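You operate a simulated robot arm through the tools that you are given. There is no shell and no other tool.

Carry out the task below with a simulated robot arm. There is one attempt and no reset: what you move stays moved.

TASK
Pump three shots of sweet soup into the cup and heat it.
Fine: Spout back to the middle before you lift the cup. Small hot plate at mid till it steams, then knob to low and switch off; the cup stays on it. No drips. Set down upright: grey cup.

Only the result counts: the job must be done as asked and must still hold three seconds after the hand-in. Knocking over, shifting, dropping, spilling or breaking anything else fails it.

THE ROBOT
A 7-joint arm with a fingered hand, fixed in place. Base frame: the origin is at the foot of the arm, x ahead of it, y to its left, z up; the work surface is at about z = 0.8. Lengths are in m, angles in degrees, forces in N, time in s.
With the tool pointing down near the work surface it reaches from about 0.28 to 0.7 m from the base axis. Its first joint turns from -166.0 to 166.0 degrees. Payload 4 kg.
The TCP is the grasp point between the finger pads, 0.026 m short of the fingertips. In the tool frame z runs along the fingers and y along their closing line. The gripper opens to 0.156 m. The gripper's body begins 0.073 m behind the TCP. The gripper is a hand of 4 fingers: y runs from the thumb to the fingers, the wrist lies at [0, 0, -0.239] in the tool frame.
Orientation is that of the tool frame in the base frame, as a unit quaternion [x, y, z, w]. With the fingers straight down and closing along the base's y, the tool's x points along the base's -x, its y along +y and its z along -z.

THE INTERFACE
- The arm moves only by the tool send_rows. Its arguments are lists of equal length, an entry for each row: "translation": the shift along the tool's x, y, z in units of 40 mm (1.0 is 40 mm), a list of three; "angular": the turn, a rotation vector about the tool's x, y, z in units of 5 degrees (1.0 is 5 degrees), a list of three. In form: {"translation": [[dx, dy, dz], ...], "angular": [[ax, ay, az], ...]}. A call has 1 to 20 rows; each row shifts and turns the commanded pose from where the row before left it, along the tool's axes as they then stand. A call with a number of a shift or a turn outside -1 to 1 is refused whole. Each row takes 0.2 s and may step no farther than 0.05 m and 8.6 degrees from the row before; otherwise, the whole call is refused. A pose out of reach is approached as far as the arm can. The call stops where the force on the tool passes 40 N (or 10 N more than at its start, if that is more) or the arm is blocked; 0.2 s more then pass. In this call time passes only in rows, and 0.2 s behind the last. It gives the time, the measured TCP pose, the force on the tool (base axes), the opening and the grip force at its end, in the units of the frame above (readings bear some noise), with the torque about the TCP (base axes, N m) and any sound that the robot's microphone picked up.
- Cameras (640 x 400 px; columns grow to the right, rows downward): "scene" is fixed at [0.0473, 0.4977, 1.4574]; the picture's right is [-0.86, -0.50, 0.00], its down [-0.20, 0.34, -0.92] and it looks along [0.46, -0.79, -0.40] (base axes); focal length 350 px, centre (320, 200). "wrist" rides on the gripper at [0.058, -0.058, -0.091] in the tool frame; the picture's right is [0.71, 0.71, 0.00], its down [-0.53, 0.53, -0.67] and it looks along [-0.47, 0.47, 0.74] (tool axes); focal length 265 px, centre (320, 200). There is no depth. A picture from a camera that has moved, and an enlarged one, comes with that camera's place and axes in the base frame and with its lens. The place of the scene camera against the robot may be out by one fixed shift of up to 0.012 m in any direction.
- snapshot(camera): a new picture of that camera. No time passes.
- finger_targets(finger1, finger2, finger3, thumb_bend): sets how far each is bent, from 0 (flat) to 1 (curled in); at 0.3 the hand is open as for a grip, at 0.7 the pads meet at the TCP. One left out holds its place. A second passes; each finger stops where it meets its share of the squeeze, and holds until it gets a number again. It is the only way to open and close the hand. It gives what a move gives, with no picture; readings hold the bend of each and the force on the fingers (four entries, about 0 where the hand has none), thumb and palm.
- inspect(camera, box): a new picture of the part [left, top, right, bottom] of that camera's present view, enlarged. No time passes.
- job_done(): hands the job in; it is judged then, once.

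Nothing tells you positions but the pictures and the camera data. Unless the task says otherwise, let go and move clear before handing in.

The tools are called after "Call:" as a command line: name --argument value ..., lists and objects as JSON in quotes. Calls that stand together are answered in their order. send_rows: Moves the arm, as the interface text tells. Its arguments: {"type":"object","properties":{"translation":{"type":"array"},"angular":{"type":"array"}},"required":["translation","angular"]} The other tools are called the same way: finger_targets (finger1, finger2, finger3, thumb_bend) moves the fingers one by one; snapshot (camera) takes a picture; inspect (camera, box) takes an enlarged picture of a part of a camera's view; job_done () hands the job in.

At the start:

```text
time: 0.0
position: [0.4835, -0.0764, 1.1448]
orientation: [0.001, 1.0, 0.001, 0.001]
contact_force: [0.1, 0.2, -0.1]
moment: [0.04, 0.03, 0.0]
width: 0.1556
gripper_force: 0.1
shape: jaw
bend: [0.3, 0.3, 0.3, 0.3]
finger forces: [0.0, 0.0, 0.0, 0.1, 0.1, 0.0]
```

scene: 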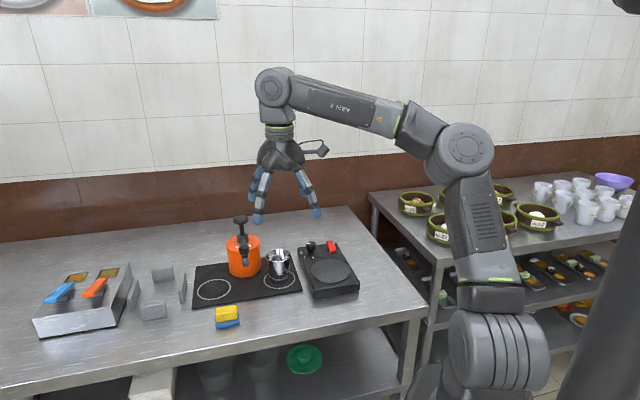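
wrist: 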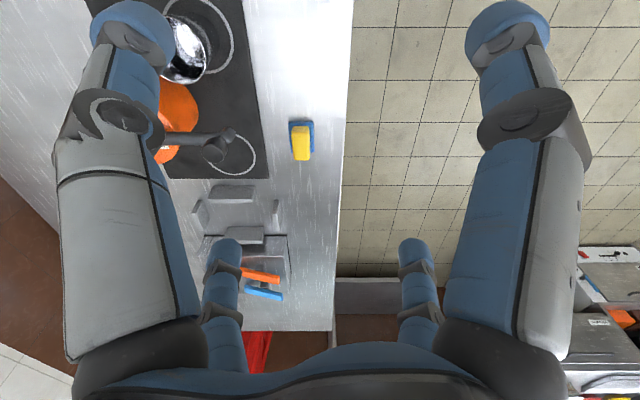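

I see an orange pump pot and a grey (steel) cup near a black two-ring mat, a small hot plate with a knob and red switch to the right. I'll look closer before moving.

Call:
inspect --camera "scene" --box '[180, 200, 380, 325]'

Call:
inspect --camera "scene" --box '[220, 205, 300, 255]'

Call:
inspect --camera "scene" --box '[290, 230, 370, 305]'

Call:
inspect --camera "wrist" --box '[100, 0, 350, 180]'

```text
3.20 times, centred on (280, 262) of scene
camera zoom: at [0.0473, 0.4977, 1.4574], right [-0.86, -0.5, 0.0], down [-0.2, 0.34, -0.92], along [0.46, -0.79, -0.4], focal length 1119 px, centre (448, 0)
```

zoom: 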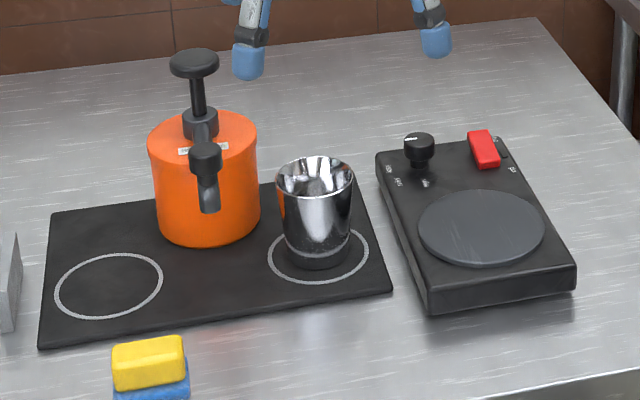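

```text
8.00 times, centred on (260, 230) of scene
camera zoom: at [0.0473, 0.4977, 1.4574], right [-0.86, -0.5, 0.0], down [-0.2, 0.34, -0.92], along [0.46, -0.79, -0.4], focal length 2798 px, centre (800, -40)
```

zoom: 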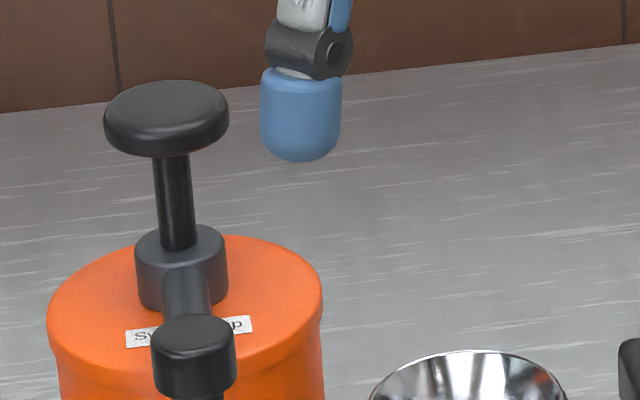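

```text
5.33 times, centred on (330, 268) of scene
camera zoom: at [0.0473, 0.4977, 1.4574], right [-0.86, -0.5, 0.0], down [-0.2, 0.34, -0.92], along [0.46, -0.79, -0.4], focal length 1866 px, centre (267, -160)
```

zoom: 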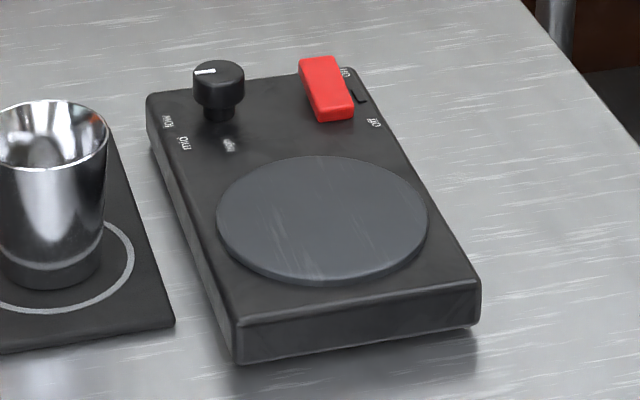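

```text
2.22 times, centred on (225, 90) of wrist
camera zoom: at [0.4242, -0.1335, 1.2361], right [-0.71, 0.71, 0.0], down [0.53, 0.53, 0.67], along [0.47, 0.47, -0.74], focal length 590 px, centre (531, 444)
```

zoom: 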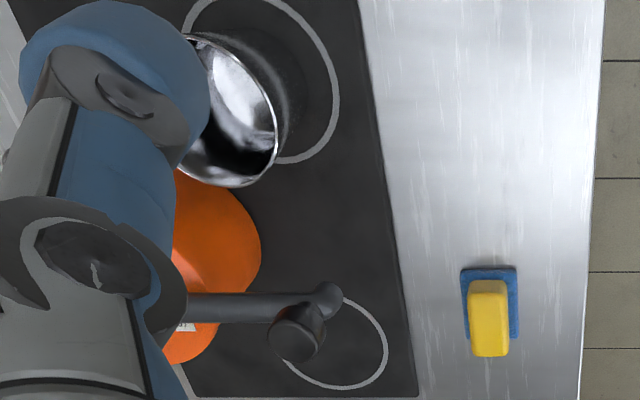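

The spout seems to stick out at about (0.63, -0.10, 0.91) and the cup stands at about (0.59, -0.19). I'll move the hand aside to view the set-up with the wrist camera from a clear spot.

Call:
send_rows --translation '[[0, -0.9, 0], [0, -0.9, 0], [0, -0.9, 0], [0, -0.9, 0], [0, -0.9, 0], [0, -0.8, 0]]' --angular '[[0, 0, 0], [0, 0, 0], [0, 0, 0], [0, 0, 0], [0, 0, 0], [0, 0, 0]]'

Call:
snapshot --camera "wrist"

Call:
snapshot --camera "scene"

```text
time: 1.4
position: [0.4845, -0.2905, 1.1463]
orientation: [-0.001, 1.0, 0.0, 0.0]
contact_force: [-0.4, 0.5, -0.6]
moment: [-0.02, 0.01, 0.03]
width: 0.156
gripper_force: 0.1
shape: jaw
bend: [0.3, 0.3, 0.3, 0.3]
finger forces: [0.1, 0.0, 0.0, 0.1, 0.1, 0.1]
```

```text
taken
camera wrist: at [0.4253, -0.3472, 1.2372], right [-0.71, 0.71, 0.0], down [0.53, 0.53, 0.67], along [0.47, 0.47, -0.74], focal length 265 px, centre (320, 200)
```

wrist: 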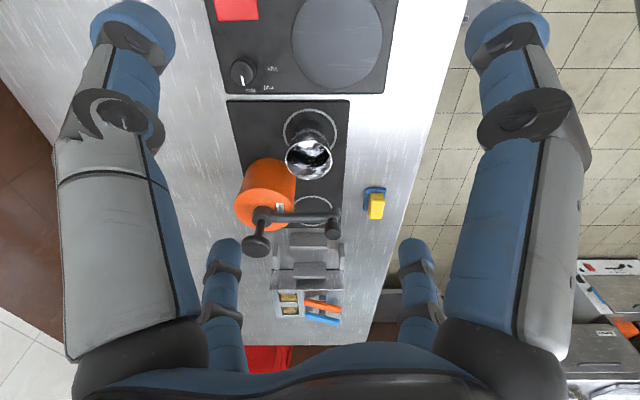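

```text
taken
```

scene: 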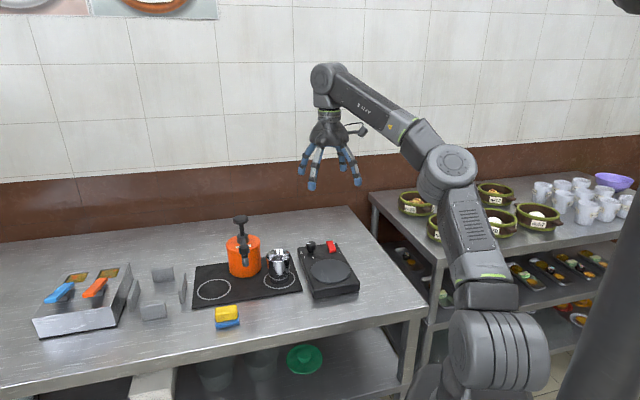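

Call:
inspect --camera "wrist" --box '[220, 90, 380, 270]'

Call:
inspect --camera "wrist" --box '[200, 0, 400, 110]'

Call:
inspect --camera "wrist" --box '[230, 170, 350, 330]'

```text
2.22 times, centred on (300, 180) of wrist
camera zoom: at [0.4253, -0.3472, 1.2372], right [-0.71, 0.71, 0.0], down [0.53, 0.53, 0.67], along [0.47, 0.47, -0.74], focal length 590 px, centre (364, 244)
```

zoom: 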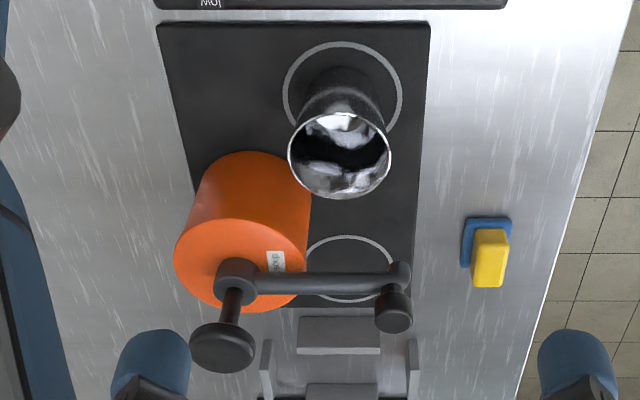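

```text
3.20 times, centred on (300, 55) of wrist
camera zoom: at [0.4253, -0.3472, 1.2372], right [-0.71, 0.71, 0.0], down [0.53, 0.53, 0.67], along [0.47, 0.47, -0.74], focal length 849 px, centre (384, 664)
```

zoom: 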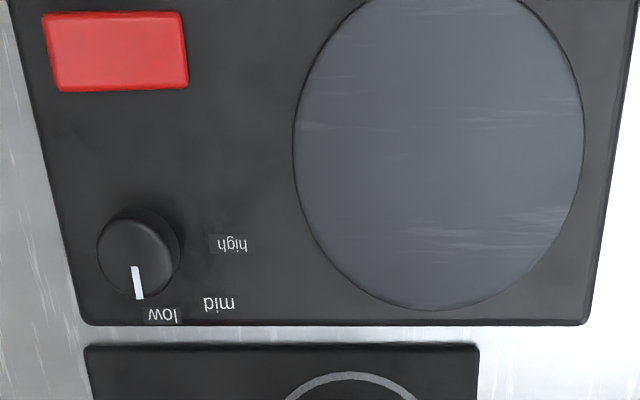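

```text
2.50 times, centred on (290, 250) of wrist
camera zoom: at [0.4253, -0.3472, 1.2372], right [-0.71, 0.71, 0.0], down [0.53, 0.53, 0.67], along [0.47, 0.47, -0.74], focal length 664 px, centre (395, 75)
```

zoom: 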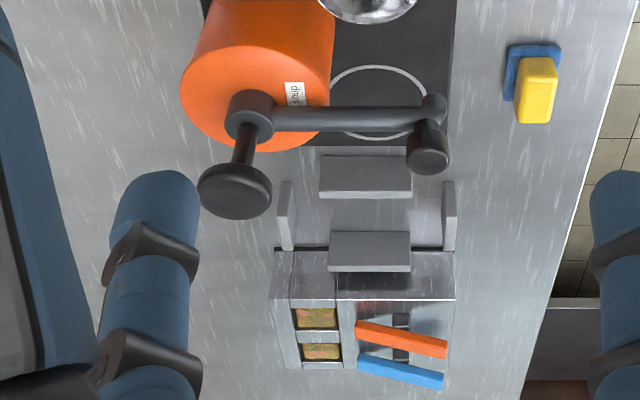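

The pot axis comes out at about (0.718, -0.188), the knob top at z ≈ 0.985, and the cup lies at the same radius as the spout tip, about 53° round. I'll look at the hand's layout before deciding how to push the spout.

Call:
inspect --camera "scene" --box '[280, 90, 400, 200]'

Call:
finger_targets --finger1 0.7 --finger2 0.7 --finger3 0.7 --thumb_bend 0.7

Call:
inspect --camera "scene" --box '[280, 90, 400, 200]'

Call:
snapshot --camera "wrist"

```text
3.64 times, centred on (340, 145) of scene
camera zoom: at [0.0473, 0.4977, 1.4574], right [-0.86, -0.5, 0.0], down [-0.2, 0.34, -0.92], along [0.46, -0.79, -0.4], focal length 1272 px, centre (247, 400)
```

zoom: 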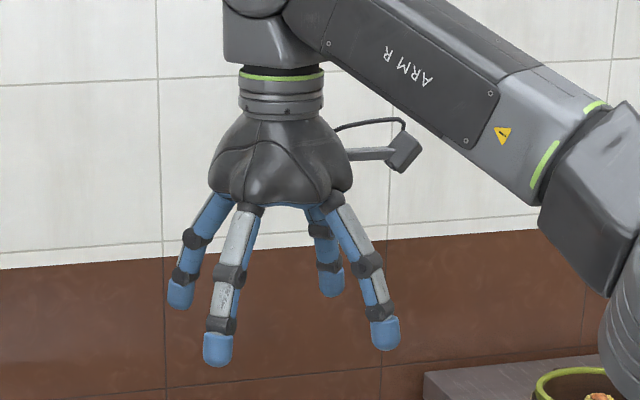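

```text
time: 2.4
position: [0.4837, -0.2905, 1.1462]
orientation: [0.002, 1.0, 0.0, 0.001]
contact_force: [0.3, 0.3, -0.8]
moment: [0.0, -0.01, 0.03]
width: 0.0002
gripper_force: 0.1
shape: fingers
bend: [0.69, 0.69, 0.69, 0.69]
finger forces: [0.0, 0.1, 0.0, 0.0, 0.0, 0.0]
```

```text
3.64 times, centred on (340, 145) of scene
camera zoom: at [0.0473, 0.4977, 1.4574], right [-0.86, -0.5, 0.0], down [-0.2, 0.34, -0.92], along [0.46, -0.79, -0.4], focal length 1272 px, centre (247, 400)
```

zoom: 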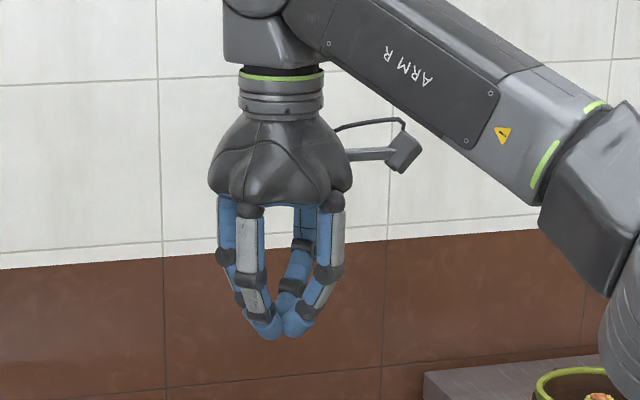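

```text
taken
camera wrist: at [0.4253, -0.347, 1.2371], right [-0.71, 0.71, 0.0], down [0.53, 0.53, 0.67], along [0.47, 0.47, -0.74], focal length 265 px, centre (320, 200)
```

wrist: 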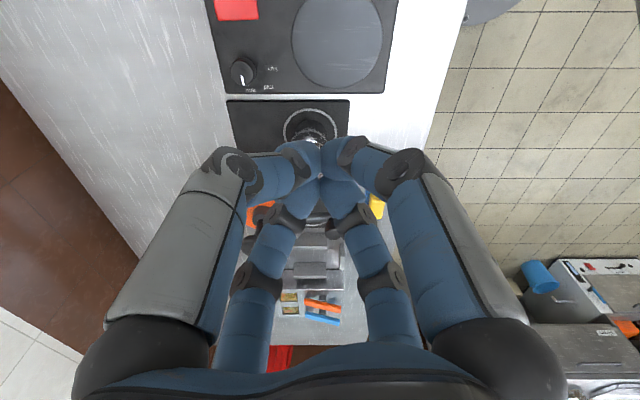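

The hand is a radial four-finger claw, and closed it makes a pointed pusher. I'll bring it round to the clockwise side of the spout, high first and then partly down, and check.

Call:
send_rows --translation '[[-0.7214, 0.797, 0], [-0.7214, 0.797, 0], [-0.7214, 0.797, 0], [-0.7214, 0.797, 0], [-0.7214, 0.797, 0], [-0.7214, 0.797, 0], [-0.7214, 0.797, 0], [0, 0, 0.9], [0, 0, 0.9], [0, 0, 0.6]]' --angular '[[0, 0, 0], [0, 0, 0], [0, 0, 0], [0, 0, 0], [0, 0, 0], [0, 0, 0], [0, 0, 0], [0, 0, 0], [0, 0, 0], [0, 0, 0]]'

Call:
inspect --camera "scene" --box '[180, 150, 340, 310]'

Call:
snapshot --camera "wrist"

```text
time: 4.6
position: [0.6237, -0.066, 0.9936]
orientation: [0.0, 1.0, 0.0, 0.001]
contact_force: [-0.6, -0.4, -0.3]
moment: [0.01, -0.03, 0.01]
width: 0.0002
gripper_force: 0.0
shape: fingers
bend: [0.69, 0.69, 0.69, 0.69]
finger forces: [0.1, 0.0, 0.0, 0.0, 0.0, 0.1]
out of reach, approached as far as the arm can: row 4, 5, 6, 7
```

```text
2.50 times, centred on (260, 230) of scene
camera zoom: at [0.0473, 0.4977, 1.4574], right [-0.86, -0.5, 0.0], down [-0.2, 0.34, -0.92], along [0.46, -0.79, -0.4], focal length 874 px, centre (470, 125)
```

zoom: 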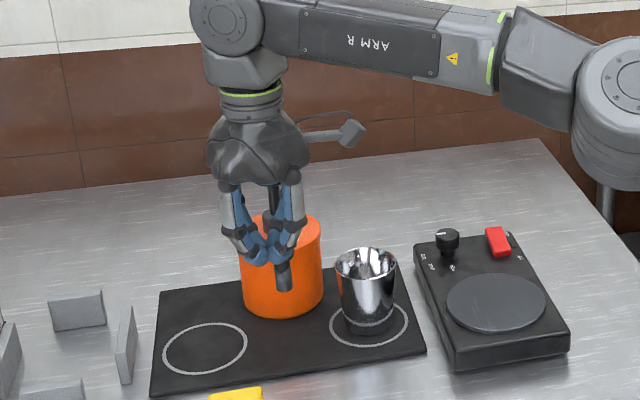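

```text
taken
camera wrist: at [0.5637, -0.1232, 1.0841], right [-0.71, 0.71, 0.0], down [0.52, 0.53, 0.67], along [0.47, 0.47, -0.74], focal length 265 px, centre (320, 200)
```

wrist: 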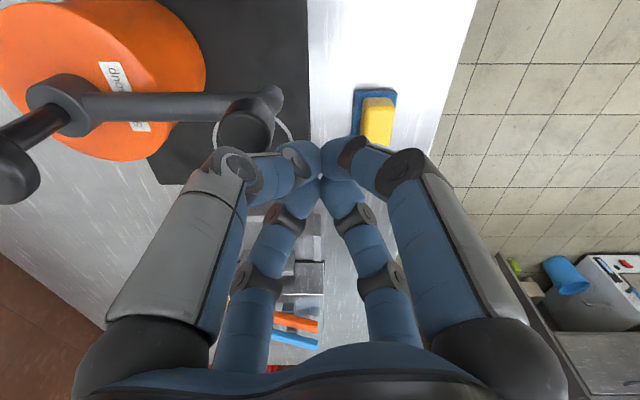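

The arm's reach is shorter at height, so it stopped next to the spout without touching it. I'll step sideways away from the spout, drop, and come in on its clockwise side.

Call:
send_rows --translation '[[0, 0.9, -0.3], [-0.6, 0, 0.4], [-0.6, 0, 0.5], [0, 0, 0.6]]' --angular '[[0, 0, 0], [0, 0, 0], [0, 0, 0], [0, 0, 0]]'

Call:
inspect --camera "scene" --box '[180, 150, 340, 310]'

Call:
snapshot --camera "wrist"

```text
time: 5.6
position: [0.6694, -0.0291, 0.9462]
orientation: [0.001, 1.0, 0.0, 0.001]
contact_force: [-0.1, 0.2, 0.6]
moment: [-0.01, 0.02, -0.03]
width: 0.0
gripper_force: 0.0
shape: fingers
bend: [0.69, 0.69, 0.69, 0.69]
finger forces: [0.1, 0.1, 0.0, 0.0, 0.0, 0.1]
```

```text
2.50 times, centred on (260, 230) of scene
camera zoom: at [0.0473, 0.4977, 1.4574], right [-0.86, -0.5, 0.0], down [-0.2, 0.34, -0.92], along [0.46, -0.79, -0.4], focal length 874 px, centre (470, 125)
```

zoom: 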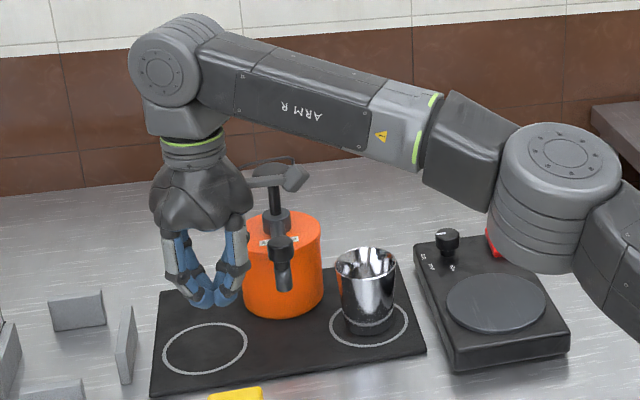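

```text
taken
camera wrist: at [0.6108, -0.0869, 1.0377], right [-0.71, 0.71, 0.0], down [0.53, 0.53, 0.67], along [0.47, 0.47, -0.74], focal length 265 px, centre (320, 200)
```

wrist: 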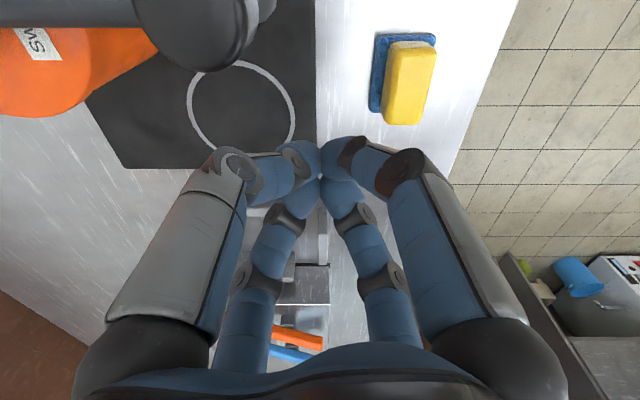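

Clear of the spout now. Next I approach its side to just short of contact.

Call:
send_rows --translation '[[0.06, -0.45, 0], [0.06, -0.45, 0]]' --angular '[[0, 0, 0], [0, 0, 0]]'

Call:
inspect --camera "scene" --box '[200, 180, 310, 290]'

Call:
inspect --camera "wrist" --box '[0, 0, 640, 400]'

```text
time: 6.2
position: [0.6645, -0.0661, 0.9482]
orientation: [0.0, 1.0, 0.0, 0.0]
contact_force: [-0.2, 0.5, -0.1]
moment: [-0.05, 0.0, 0.02]
width: 0.0
gripper_force: 0.1
shape: fingers
bend: [0.69, 0.69, 0.69, 0.69]
finger forces: [0.0, 0.0, 0.1, 0.0, 0.0, 0.1]
```

```text
3.64 times, centred on (255, 235) of scene
camera zoom: at [0.0473, 0.4977, 1.4574], right [-0.86, -0.5, 0.0], down [-0.2, 0.34, -0.92], along [0.46, -0.79, -0.4], focal length 1272 px, centre (556, 73)
```

zoom: 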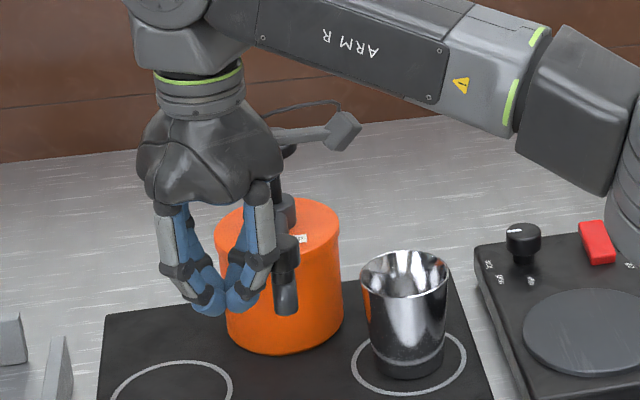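

```text
1.00 times, centred on (320, 200) of wrist (not enlarged: the box is as wide or as high as the picture)
camera zoom: at [0.6053, -0.1236, 1.0383], right [-0.71, 0.71, 0.0], down [0.53, 0.53, 0.67], along [0.47, 0.47, -0.74], focal length 265 px, centre (320, 200)
```

zoom: 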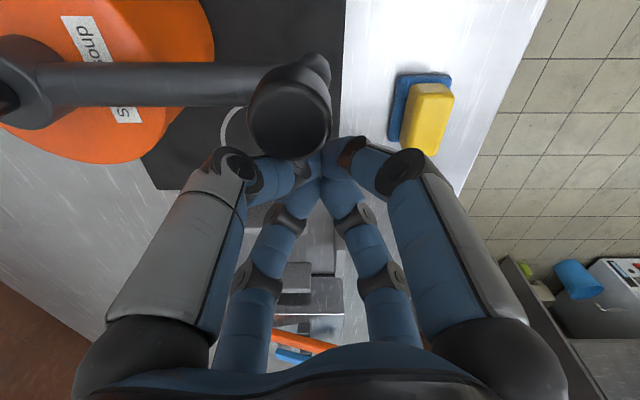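

The elbow sits in the V between two fingers. I'll now sweep in an arc about the pot axis, in steps.

Call:
send_rows --translation '[[0.26, -0.128, 0], [0.26, -0.128, 0], [0.26, -0.128, 0], [0.26, -0.128, 0], [0.26, -0.128, 0]]' --angular '[[0, 0, -1], [0, 0, -1], [0, 0, -1], [0, 0, -1], [0, 0, -1]]'

Call:
inspect --camera "scene" --box '[200, 180, 310, 290]'

Call:
snapshot --camera "wrist"

```text
time: 7.4
position: [0.6204, -0.0994, 0.9476]
orientation: [-0.217, 0.976, 0.001, 0.001]
contact_force: [0.1, 1.3, -0.6]
moment: [-0.01, 0.01, -0.02]
width: 0.0002
gripper_force: 0.2
shape: fingers
bend: [0.69, 0.69, 0.69, 0.69]
finger forces: [0.0, 0.1, 0.0, 0.1, 0.0, 0.1]
```

```text
3.64 times, centred on (255, 235) of scene
camera zoom: at [0.0473, 0.4977, 1.4574], right [-0.86, -0.5, 0.0], down [-0.2, 0.34, -0.92], along [0.46, -0.79, -0.4], focal length 1272 px, centre (556, 73)
```

zoom: 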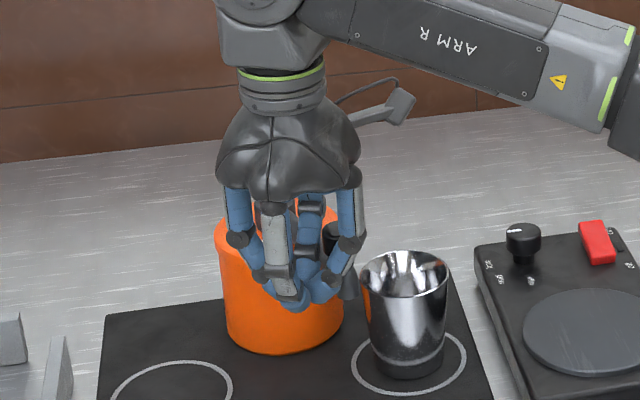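

```text
taken
camera wrist: at [0.5909, -0.1758, 1.0383], right [-0.94, 0.34, 0.0], down [0.25, 0.7, 0.67], along [0.23, 0.63, -0.74], focal length 265 px, centre (320, 200)
```

wrist: 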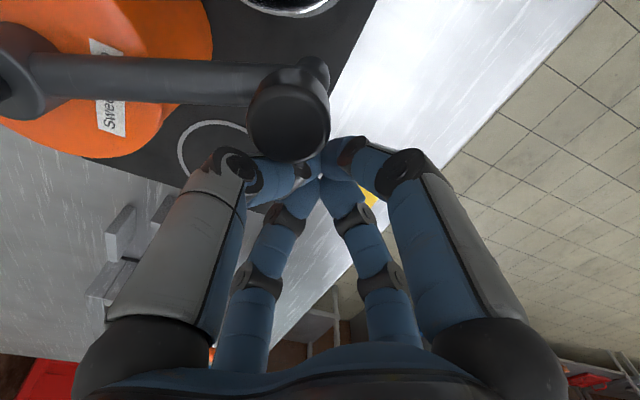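

The spout follows the hand exactly, with 25° done. I'll sweep about 25° more to bring it over the cup.

Call:
send_rows --translation '[[0.26, -0.128, 0], [0.26, -0.128, 0], [0.26, -0.128, 0], [0.26, -0.128, 0], [0.26, -0.128, 0]]' --angular '[[0, 0, -1], [0, 0, -1], [0, 0, -1], [0, 0, -1], [0, 0, -1]]'

Call:
inspect --camera "scene" --box '[200, 180, 310, 290]'

Call:
snapshot --camera "wrist"

```text
time: 8.6
position: [0.5915, -0.1519, 0.9463]
orientation: [-0.422, 0.906, 0.0, 0.0]
contact_force: [-0.2, -0.2, -0.5]
moment: [0.02, 0.03, 0.01]
width: 0.0002
gripper_force: 0.1
shape: fingers
bend: [0.69, 0.69, 0.69, 0.69]
finger forces: [0.0, 0.0, 0.0, 0.0, 0.0, 0.0]
```

```text
3.64 times, centred on (255, 235) of scene
camera zoom: at [0.0473, 0.4977, 1.4574], right [-0.86, -0.5, 0.0], down [-0.2, 0.34, -0.92], along [0.46, -0.79, -0.4], focal length 1272 px, centre (556, 73)
```

zoom: 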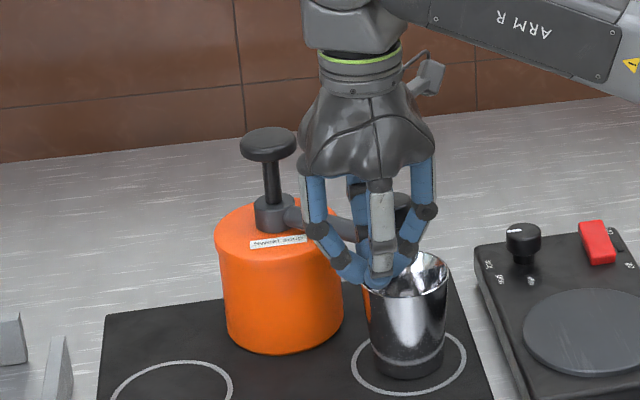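

```text
taken
camera wrist: at [0.5988, -0.2325, 1.0376], right [-1.0, -0.09, 0.0], down [-0.07, 0.74, 0.67], along [-0.06, 0.67, -0.74], focal length 265 px, centre (320, 200)
```

wrist: 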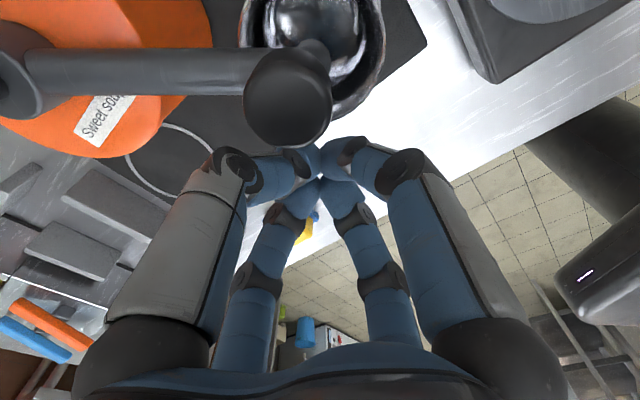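

The nozzle is centred over the cup (tip ≈ (0.597, -0.203)). I'll back the hand off sideways and rise, then yaw so I can tilt outward to reach the pump knob.

Call:
send_rows --translation '[[-0.45, 0.22, 0], [-0.45, 0.22, 0], [0, 0, -0.9], [0, 0, -0.9], [0, 0, -0.9], [0, 0, -0.7], [0, 0, 0], [0, 0, 0], [0, 0, 0], [0, 0, 0], [0, 0, 0]]' --angular '[[0, 0, 0], [0, 0, 0], [0, 0, 0], [0, 0, 0], [0, 0, 0], [0, 0, 0], [0, 0, -1], [0, 0, -1], [0, 0, -1], [0, 0, -1], [0, 0, -1]]'

Call:
snapshot --camera "wrist"

Call:
inspect --camera "scene" --box '[200, 140, 340, 300]'

```text
time: 11.0
position: [0.6009, -0.1116, 1.0813]
orientation: [-0.609, 0.793, 0.001, 0.0]
contact_force: [-0.1, -0.4, 0.4]
moment: [0.04, 0.03, 0.04]
width: 0.0
gripper_force: 0.1
shape: fingers
bend: [0.69, 0.69, 0.69, 0.69]
finger forces: [0.0, 0.1, 0.0, 0.0, 0.0, 0.0]
```

```text
taken
camera wrist: at [0.6419, -0.1812, 1.173], right [-0.87, -0.5, 0.0], down [-0.37, 0.64, 0.67], along [-0.33, 0.58, -0.74], focal length 265 px, centre (320, 200)
```

wrist: 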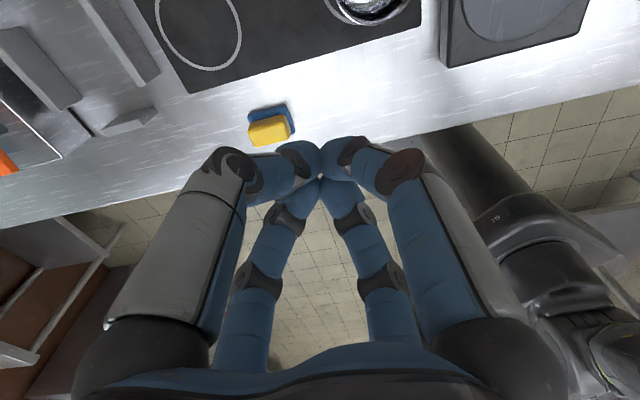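

```text
2.50 times, centred on (270, 220) of scene
camera zoom: at [0.0473, 0.4977, 1.4574], right [-0.86, -0.5, 0.0], down [-0.2, 0.34, -0.92], along [0.46, -0.79, -0.4], focal length 874 px, centre (445, 150)
```

zoom: 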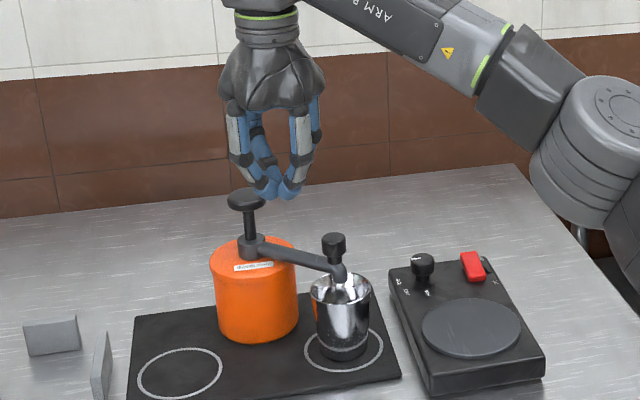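

The spout stands neatly over the cup and the pump knob is free. I'll tilt the tool 25° outward and bring the fingertips over the knob.

Call:
send_rows --translation '[[0, 0, 0], [0, 0, 0], [0, 0, 0], [0, 0, 0], [0, 0, 0], [0.277, -0.684, 0.525], [0.277, -0.684, 0.525], [0.277, -0.684, 0.525], [0.277, -0.684, 0.525]]' --angular '[[1, 0, 0], [1, 0, 0], [1, 0, 0], [1, 0, 0], [1, 0, 0], [0, 0, 0], [0, 0, 0], [0, 0, 0], [0, 0, 0]]'

Call:
snapshot --camera "wrist"

Call:
inspect --camera "scene" --box '[180, 140, 320, 280]'

```text
time: 13.0
position: [0.7197, -0.1874, 1.0531]
orientation: [-0.594, 0.775, -0.172, 0.132]
contact_force: [0.2, 0.3, -1.2]
moment: [0.02, 0.03, 0.04]
width: 0.0
gripper_force: 0.0
shape: fingers
bend: [0.69, 0.69, 0.69, 0.69]
finger forces: [0.1, 0.0, 0.1, 0.0, 0.0, 0.0]
```

```text
taken
camera wrist: at [0.7166, -0.2468, 1.1607], right [-0.8, -0.52, -0.3], down [-0.6, 0.71, 0.38], along [0.01, 0.49, -0.87], focal length 265 px, centre (320, 200)
```

wrist: 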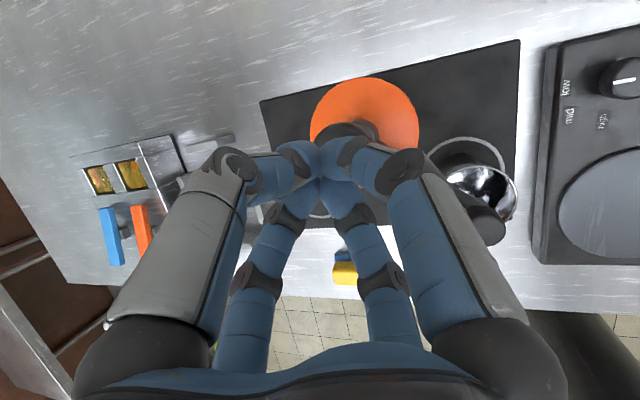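

```text
2.86 times, centred on (250, 210) of scene
camera zoom: at [0.0473, 0.4977, 1.4574], right [-0.86, -0.5, 0.0], down [-0.2, 0.34, -0.92], along [0.46, -0.79, -0.4], focal length 999 px, centre (520, 171)
```

zoom: 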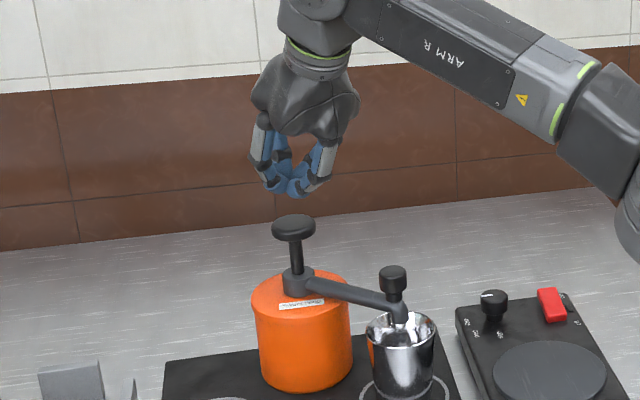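

Call:
inspect --camera "wrist" --box '[250, 60, 450, 190]'

Call:
inspect --camera "scene" --box '[220, 180, 290, 250]'

```text
3.08 times, centred on (350, 125) of wrist
camera zoom: at [0.7166, -0.2468, 1.1607], right [-0.8, -0.52, -0.3], down [-0.6, 0.71, 0.38], along [0.01, 0.49, -0.87], focal length 817 px, centre (228, 431)
```

zoom: 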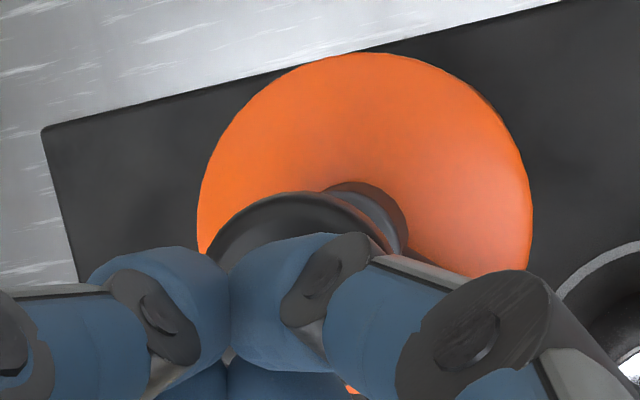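

```text
5.71 times, centred on (255, 215) of scene
camera zoom: at [0.0473, 0.4977, 1.4574], right [-0.86, -0.5, 0.0], down [-0.2, 0.34, -0.92], along [0.46, -0.79, -0.4], focal length 1999 px, centre (691, 114)
```

zoom: 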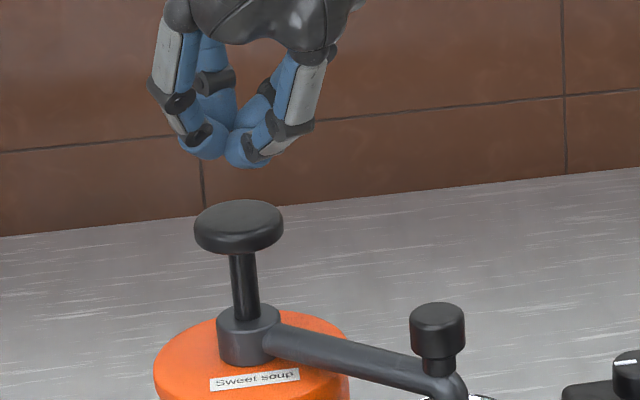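

The fingertips are nearly over the knob, whose centre refines to about (0.727, -0.192). I'll align and lower gently until contact.

Call:
send_rows --translation '[[0.075, -0.188, 0.088], [0, 0.1057, 0.2266], [0, 0.1057, 0.2266], [0, 0.0528, 0.1133]]' --angular '[[0, 0, 0], [0, 0, 0], [0, 0, 0], [0, 0, 0]]'

Call:
inspect --camera "scene" --box '[220, 180, 290, 250]'

Call:
inspect --camera "wrist" --box '[250, 60, 450, 190]'

```text
time: 14.0
position: [0.7267, -0.1927, 1.0268]
orientation: [-0.595, 0.774, -0.172, 0.132]
contact_force: [0.2, -0.6, -0.3]
moment: [0.02, 0.03, 0.01]
width: 0.0
gripper_force: 0.1
shape: fingers
bend: [0.69, 0.69, 0.69, 0.69]
finger forces: [0.1, 0.0, 0.1, 0.0, 0.0, 0.0]
```

```text
5.71 times, centred on (255, 215) of scene
camera zoom: at [0.0473, 0.4977, 1.4574], right [-0.86, -0.5, 0.0], down [-0.2, 0.34, -0.92], along [0.46, -0.79, -0.4], focal length 1999 px, centre (691, 114)
```

zoom: 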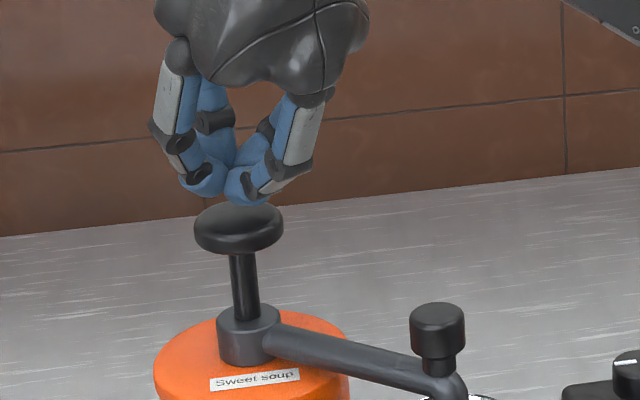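

```text
3.08 times, centred on (350, 125) of wrist
camera zoom: at [0.7251, -0.2526, 1.1349], right [-0.8, -0.52, -0.3], down [-0.6, 0.7, 0.38], along [0.01, 0.49, -0.87], focal length 817 px, centre (228, 431)
```

zoom: 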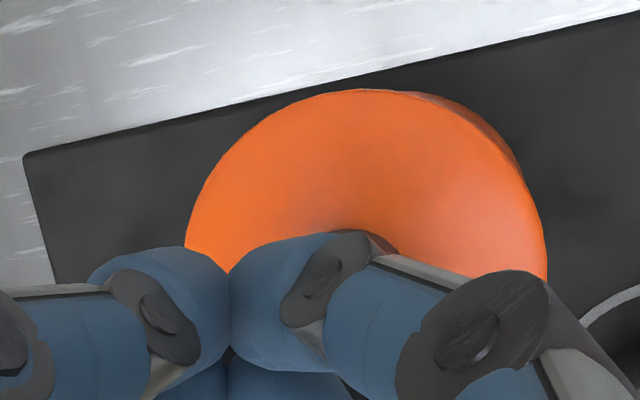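

Almost touching. I'll press down in small steps and watch the force.

Call:
send_rows --translation '[[0, 0.0528, 0.1133], [0, 0.0528, 0.1133], [0, 0.0528, 0.1133]]' --angular '[[0, 0, 0], [0, 0, 0], [0, 0, 0]]'

Call:
inspect --camera "scene" --box '[220, 180, 310, 270]'

```text
time: 14.8
position: [0.7264, -0.1926, 1.0129]
orientation: [-0.594, 0.774, -0.172, 0.133]
contact_force: [0.4, 0.5, 0.8]
moment: [0.02, -0.01, -0.02]
width: 0.0
gripper_force: 0.1
shape: fingers
bend: [0.69, 0.69, 0.69, 0.69]
finger forces: [0.0, 0.0, 0.0, 0.0, 0.0, 0.0]
```

```text
4.44 times, centred on (265, 225) of scene
camera zoom: at [0.0473, 0.4977, 1.4574], right [-0.86, -0.5, 0.0], down [-0.2, 0.34, -0.92], along [0.46, -0.79, -0.4], focal length 1554 px, centre (564, 89)
```

zoom: 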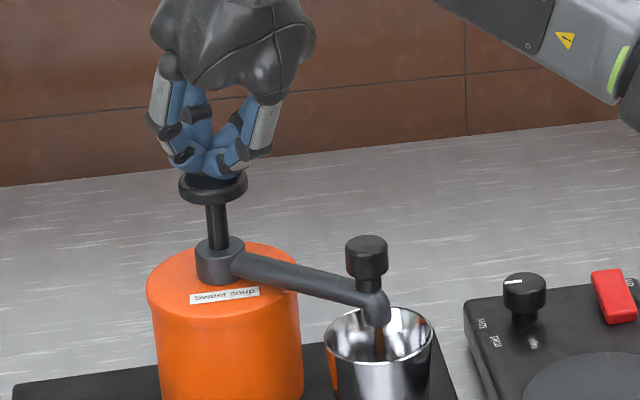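

The knob has just started to move and a thin brown stream shows over the cup. I'll carry the stroke through to the bottom.

Call:
send_rows --translation '[[0, 0.0528, 0.1133], [0, 0.0528, 0.1133], [0, 0.0528, 0.1133], [0, 0.0528, 0.1133]]' --angular '[[0, 0, 0], [0, 0, 0], [0, 0, 0], [0, 0, 0]]'

Call:
inspect --camera "scene" --box '[220, 180, 310, 270]'

```text
time: 15.8
position: [0.728, -0.1925, 0.9938]
orientation: [-0.594, 0.775, -0.173, 0.133]
contact_force: [-1.4, 0.5, 7.7]
moment: [0.0, 0.01, 0.02]
width: 0.0
gripper_force: 5.9
shape: fingers
bend: [0.69, 0.7, 0.69, 0.69]
finger forces: [4.3, 7.0, 0.0, 0.0, 0.1, 0.1]
```

```text
4.44 times, centred on (265, 225) of scene
camera zoom: at [0.0473, 0.4977, 1.4574], right [-0.86, -0.5, 0.0], down [-0.2, 0.34, -0.92], along [0.46, -0.79, -0.4], focal length 1554 px, centre (564, 89)
```

zoom: 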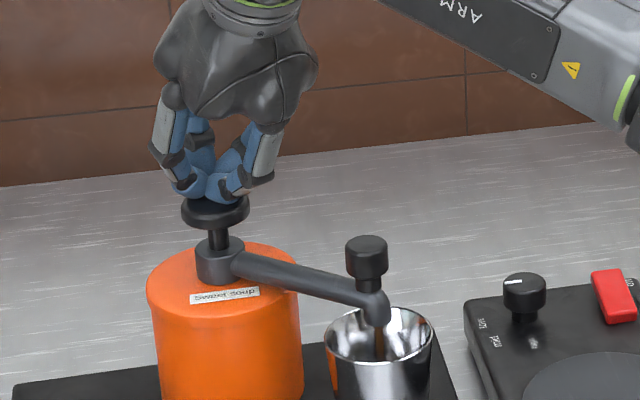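

Call:
send_rows --translation '[[0, 0.0528, 0.1133], [0, 0.0528, 0.1133], [0, 0.0528, 0.1133], [0, 0.0528, 0.1133]]' --angular '[[0, 0, 0], [0, 0, 0], [0, 0, 0], [0, 0, 0]]'

Call:
inspect --camera "scene" --box '[220, 180, 310, 270]'

```text
time: 16.5
position: [0.7286, -0.1928, 0.992]
orientation: [-0.594, 0.773, -0.177, 0.138]
contact_force: [-1.9, -0.5, 14.5]
moment: [-0.08, -0.04, -0.02]
width: 0.0
gripper_force: 13.7
shape: fingers
bend: [0.69, 0.71, 0.69, 0.69]
finger forces: [9.9, 8.3, 8.6, 0.0, 0.0, 0.1]
stopped in row 3: the force on the tool passed its limit at 44 N (the readings are from after the stop); the commanded pose is now the measured one
```

```text
4.44 times, centred on (265, 225) of scene
camera zoom: at [0.0473, 0.4977, 1.4574], right [-0.86, -0.5, 0.0], down [-0.2, 0.34, -0.92], along [0.46, -0.79, -0.4], focal length 1554 px, centre (564, 89)
```

zoom: 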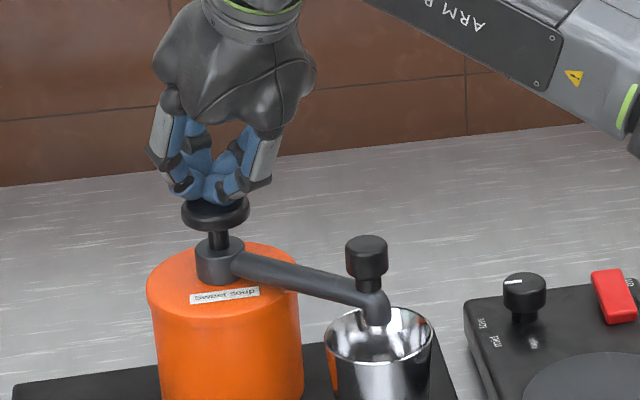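

The knob hit bottom (about 17 mm of travel) and the stream has stopped: one shot. I'll let the knob rise fully and check.

Call:
send_rows --translation '[[0, -0.0528, -0.1133], [0, -0.1057, -0.2266], [0, -0.1057, -0.2266], [0, -0.1057, -0.2266], [0, 0, 0], [0, 0, 0], [0, 0, 0]]' --angular '[[0, 0, 0], [0, 0, 0], [0, 0, 0], [0, 0, 0], [0, 0, 0], [0, 0, 0], [0, 0, 0]]'

Call:
inspect --camera "scene" --box '[220, 180, 310, 270]'

Call:
inspect --camera "scene" --box '[260, 235, 310, 290]'

Call:
snapshot --camera "wrist"

```text
time: 18.1
position: [0.7266, -0.1928, 1.0224]
orientation: [-0.594, 0.773, -0.175, 0.135]
contact_force: [0.1, -0.6, 0.1]
moment: [0.0, 0.01, 0.04]
width: 0.0
gripper_force: 0.1
shape: fingers
bend: [0.69, 0.69, 0.69, 0.69]
finger forces: [0.0, 0.0, 0.1, 0.1, 0.0, 0.0]
```

```text
4.44 times, centred on (265, 225) of scene
camera zoom: at [0.0473, 0.4977, 1.4574], right [-0.86, -0.5, 0.0], down [-0.2, 0.34, -0.92], along [0.46, -0.79, -0.4], focal length 1554 px, centre (564, 89)
```

zoom: 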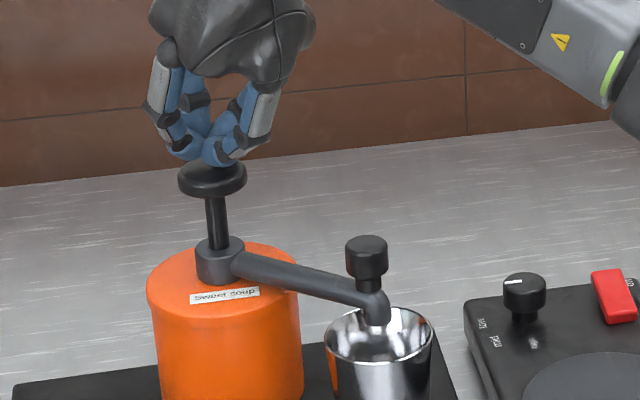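

```text
7.27 times, centred on (285, 262) of scene
camera zoom: at [0.0473, 0.4977, 1.4574], right [-0.86, -0.5, 0.0], down [-0.2, 0.34, -0.92], along [0.46, -0.79, -0.4], focal length 2544 px, centre (574, -254)
```

zoom: 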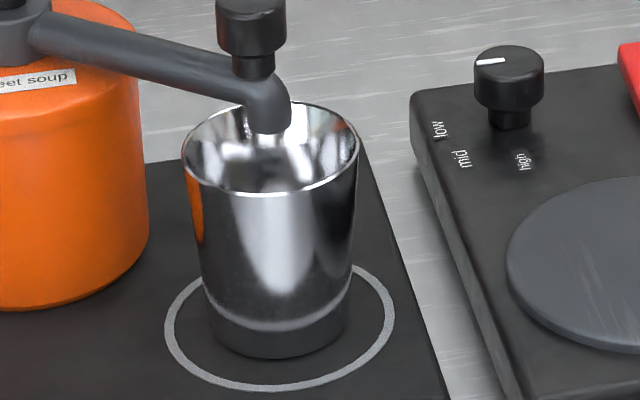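

```text
taken
camera wrist: at [0.7236, -0.2521, 1.1295], right [-0.8, -0.52, -0.31], down [-0.6, 0.7, 0.38], along [0.02, 0.48, -0.87], focal length 265 px, centre (320, 200)
```

wrist: 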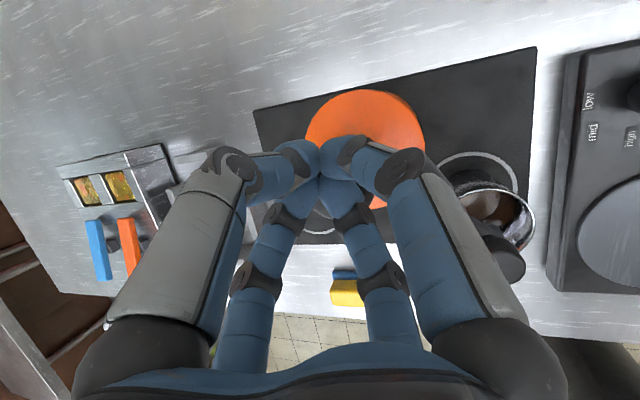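

The cup now holds a first layer of brown soup and the knob is fully up. Second stroke.

Call:
send_rows --translation '[[0, 0.0528, 0.1133], [0, 0.0528, 0.1133], [0, 0.0528, 0.1133], [0, 0.0528, 0.1133], [0, 0.0528, 0.1133], [0, 0.0528, 0.1133], [0, 0.0528, 0.1133], [0, 0, 0], [0, 0, 0], [0, 0, 0]]' --angular '[[0, 0, 0], [0, 0, 0], [0, 0, 0], [0, 0, 0], [0, 0, 0], [0, 0, 0], [0, 0, 0], [0, 0, 0], [0, 0, 0], [0, 0, 0]]'

Call:
inspect --camera "scene" --box '[220, 180, 310, 270]'

```text
time: 20.3
position: [0.7267, -0.1922, 0.9899]
orientation: [-0.594, 0.773, -0.177, 0.137]
contact_force: [-4.6, 0.4, 23.1]
moment: [-0.07, -0.05, -0.02]
width: 0.0
gripper_force: 17.0
shape: fingers
bend: [0.69, 0.71, 0.69, 0.69]
finger forces: [12.9, 8.8, 12.2, 0.0, 0.1, 0.0]
```

```text
4.44 times, centred on (265, 225) of scene
camera zoom: at [0.0473, 0.4977, 1.4574], right [-0.86, -0.5, 0.0], down [-0.2, 0.34, -0.92], along [0.46, -0.79, -0.4], focal length 1554 px, centre (564, 89)
```

zoom: 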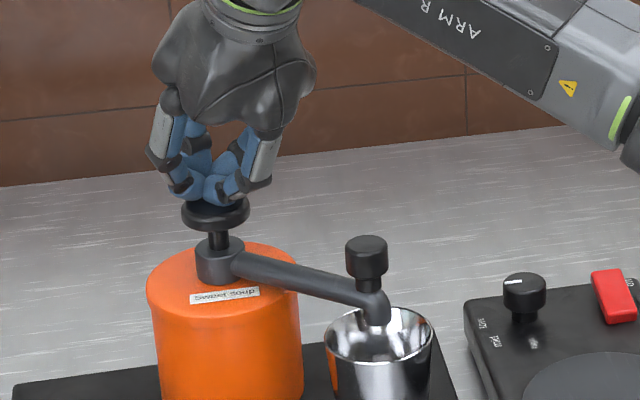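

The second stroke went to the bottom at 23 N. Now up again, with a pause.

Call:
send_rows --translation '[[0, -0.0528, -0.1133], [0, -0.1057, -0.2266], [0, -0.1057, -0.2266], [0, -0.1057, -0.2266], [0, 0, 0], [0, 0, 0], [0, 0, 0]]' --angular '[[0, 0, 0], [0, 0, 0], [0, 0, 0], [0, 0, 0], [0, 0, 0], [0, 0, 0], [0, 0, 0]]'

Call:
inspect --camera "scene" --box '[220, 180, 310, 270]'

Call:
inspect --camera "wrist" --box '[400, 120, 560, 300]'

```text
time: 21.9
position: [0.7297, -0.1928, 1.0231]
orientation: [-0.594, 0.773, -0.175, 0.136]
contact_force: [-0.2, 0.0, 0.7]
moment: [0.02, -0.01, 0.02]
width: 0.0
gripper_force: 0.0
shape: fingers
bend: [0.69, 0.69, 0.69, 0.69]
finger forces: [0.1, 0.0, 0.1, 0.0, 0.0, 0.0]
```

```text
4.44 times, centred on (265, 225) of scene
camera zoom: at [0.0473, 0.4977, 1.4574], right [-0.86, -0.5, 0.0], down [-0.2, 0.34, -0.92], along [0.46, -0.79, -0.4], focal length 1554 px, centre (564, 89)
```

zoom: 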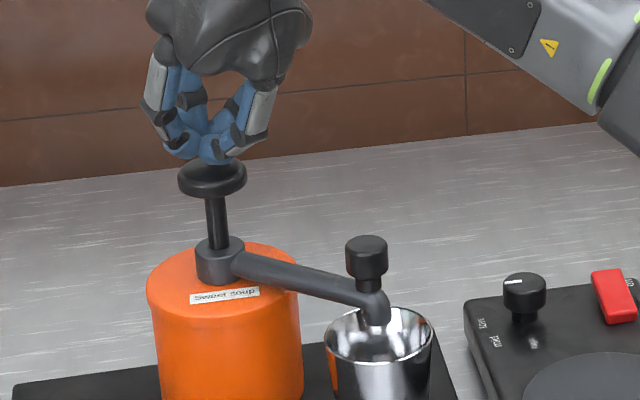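

```text
2.22 times, centred on (480, 210) of wrist
camera zoom: at [0.7263, -0.2523, 1.1304], right [-0.8, -0.52, -0.31], down [-0.6, 0.7, 0.38], along [0.02, 0.49, -0.87], focal length 590 px, centre (-36, 178)
```

zoom: 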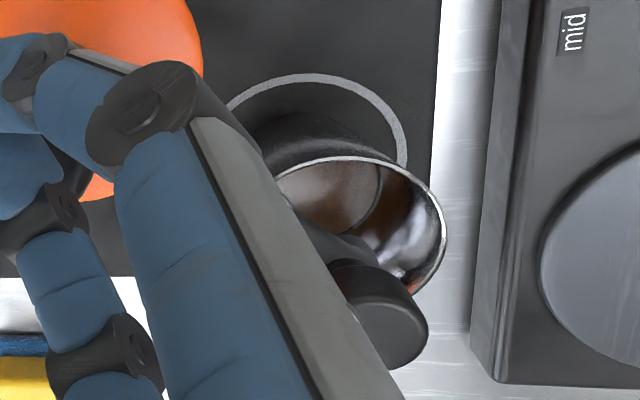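

Soup level is rising. Third stroke.

Call:
send_rows --translation '[[0, 0.0528, 0.1133], [0, 0.0528, 0.1133], [0, 0.0528, 0.1133], [0, 0.0528, 0.1133], [0, 0.0528, 0.1133], [0, 0.0528, 0.1133], [0, 0.0528, 0.1133], [0, 0, 0], [0, 0, 0], [0, 0, 0]]' --angular '[[0, 0, 0], [0, 0, 0], [0, 0, 0], [0, 0, 0], [0, 0, 0], [0, 0, 0], [0, 0, 0], [0, 0, 0], [0, 0, 0], [0, 0, 0]]'

Call:
inspect --camera "scene" --box '[220, 180, 310, 270]'

```text
time: 24.1
position: [0.7275, -0.1923, 0.9893]
orientation: [-0.593, 0.773, -0.177, 0.137]
contact_force: [-5.5, 1.9, 29.1]
moment: [-0.05, -0.1, -0.02]
width: 0.0
gripper_force: 20.6
shape: fingers
bend: [0.69, 0.71, 0.69, 0.69]
finger forces: [15.8, 9.0, 16.0, 0.1, 0.0, 0.0]
```

```text
4.44 times, centred on (265, 225) of scene
camera zoom: at [0.0473, 0.4977, 1.4574], right [-0.86, -0.5, 0.0], down [-0.2, 0.34, -0.92], along [0.46, -0.79, -0.4], focal length 1554 px, centre (564, 89)
```

zoom: 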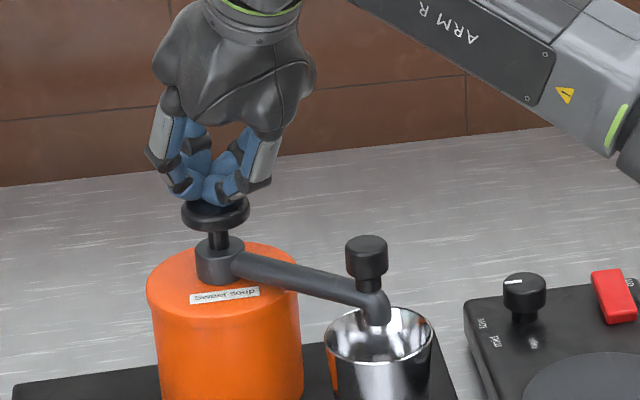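

Three full strokes are done. I'll raise the hand, let any drips fall into the cup, then come round to the far side of the spout and straighten the tool.

Call:
send_rows --translation '[[0, -0.0528, -0.1133], [0, -0.1057, -0.2266], [0, -0.1057, -0.2266], [0, -0.158, -0.34], [0, -0.158, -0.34], [0.65, 0.55, -0.256], [0.65, 0.55, -0.256], [0.65, 0.55, -0.256], [0.65, 0.55, -0.256], [0, 0, 0], [0, 0, 0], [0, 0, 0], [0, 0, 0], [0, 0, 0], [0, 0, 0], [0, 0, 0], [0, 0, 0], [0, 0, 0], [0, 0, 0]]' --angular '[[0, 0, 0], [0, 0, 0], [0, 0, 0], [0, 0, 0], [0, 0, 0], [0, 0, 0], [0, 0, 0], [0, 0, 0], [0, 0, 0], [-1, 0, 0], [-1, 0, 0], [-1, 0, 0], [-1, 0, 0], [-1, 0, 0], [0, 0, 1], [0, 0, 1], [0, 0, 1], [0, 0, 1], [0, 0, 1]]'

Call:
inspect --camera "scene" --box '[200, 150, 340, 290]'

Call:
snapshot --camera "wrist"

```text
time: 28.1
position: [0.604, -0.2671, 1.0414]
orientation: [-0.422, 0.906, -0.002, 0.004]
contact_force: [0.0, -0.1, 0.8]
moment: [0.02, 0.0, -0.02]
width: 0.0
gripper_force: 0.0
shape: fingers
bend: [0.69, 0.69, 0.69, 0.69]
finger forces: [0.1, 0.0, 0.0, 0.0, 0.0, 0.0]
out of reach, approached as far as the arm can: row 15
```

```text
2.86 times, centred on (270, 220) of scene
camera zoom: at [0.0473, 0.4977, 1.4574], right [-0.86, -0.5, 0.0], down [-0.2, 0.34, -0.92], along [0.46, -0.79, -0.4], focal length 999 px, centre (463, 143)
```

zoom: 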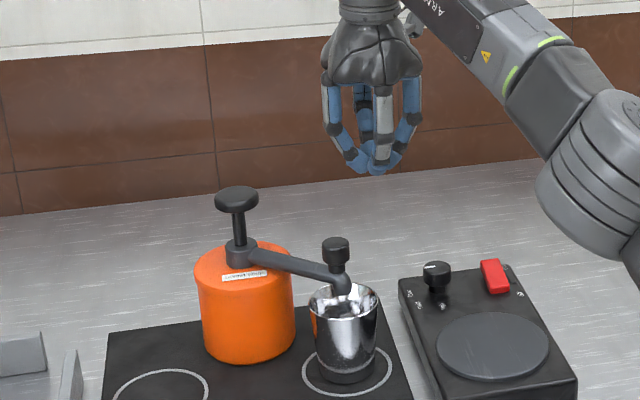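

```text
taken
camera wrist: at [0.6094, -0.3479, 1.1334], right [-1.0, -0.09, -0.01], down [-0.07, 0.74, 0.67], along [-0.05, 0.66, -0.75], focal length 265 px, centre (320, 200)
```

wrist: 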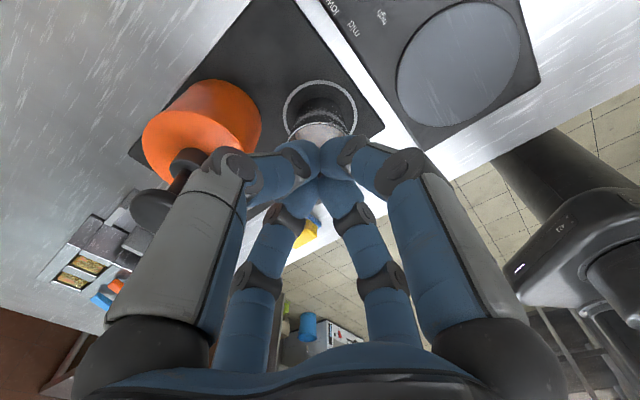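

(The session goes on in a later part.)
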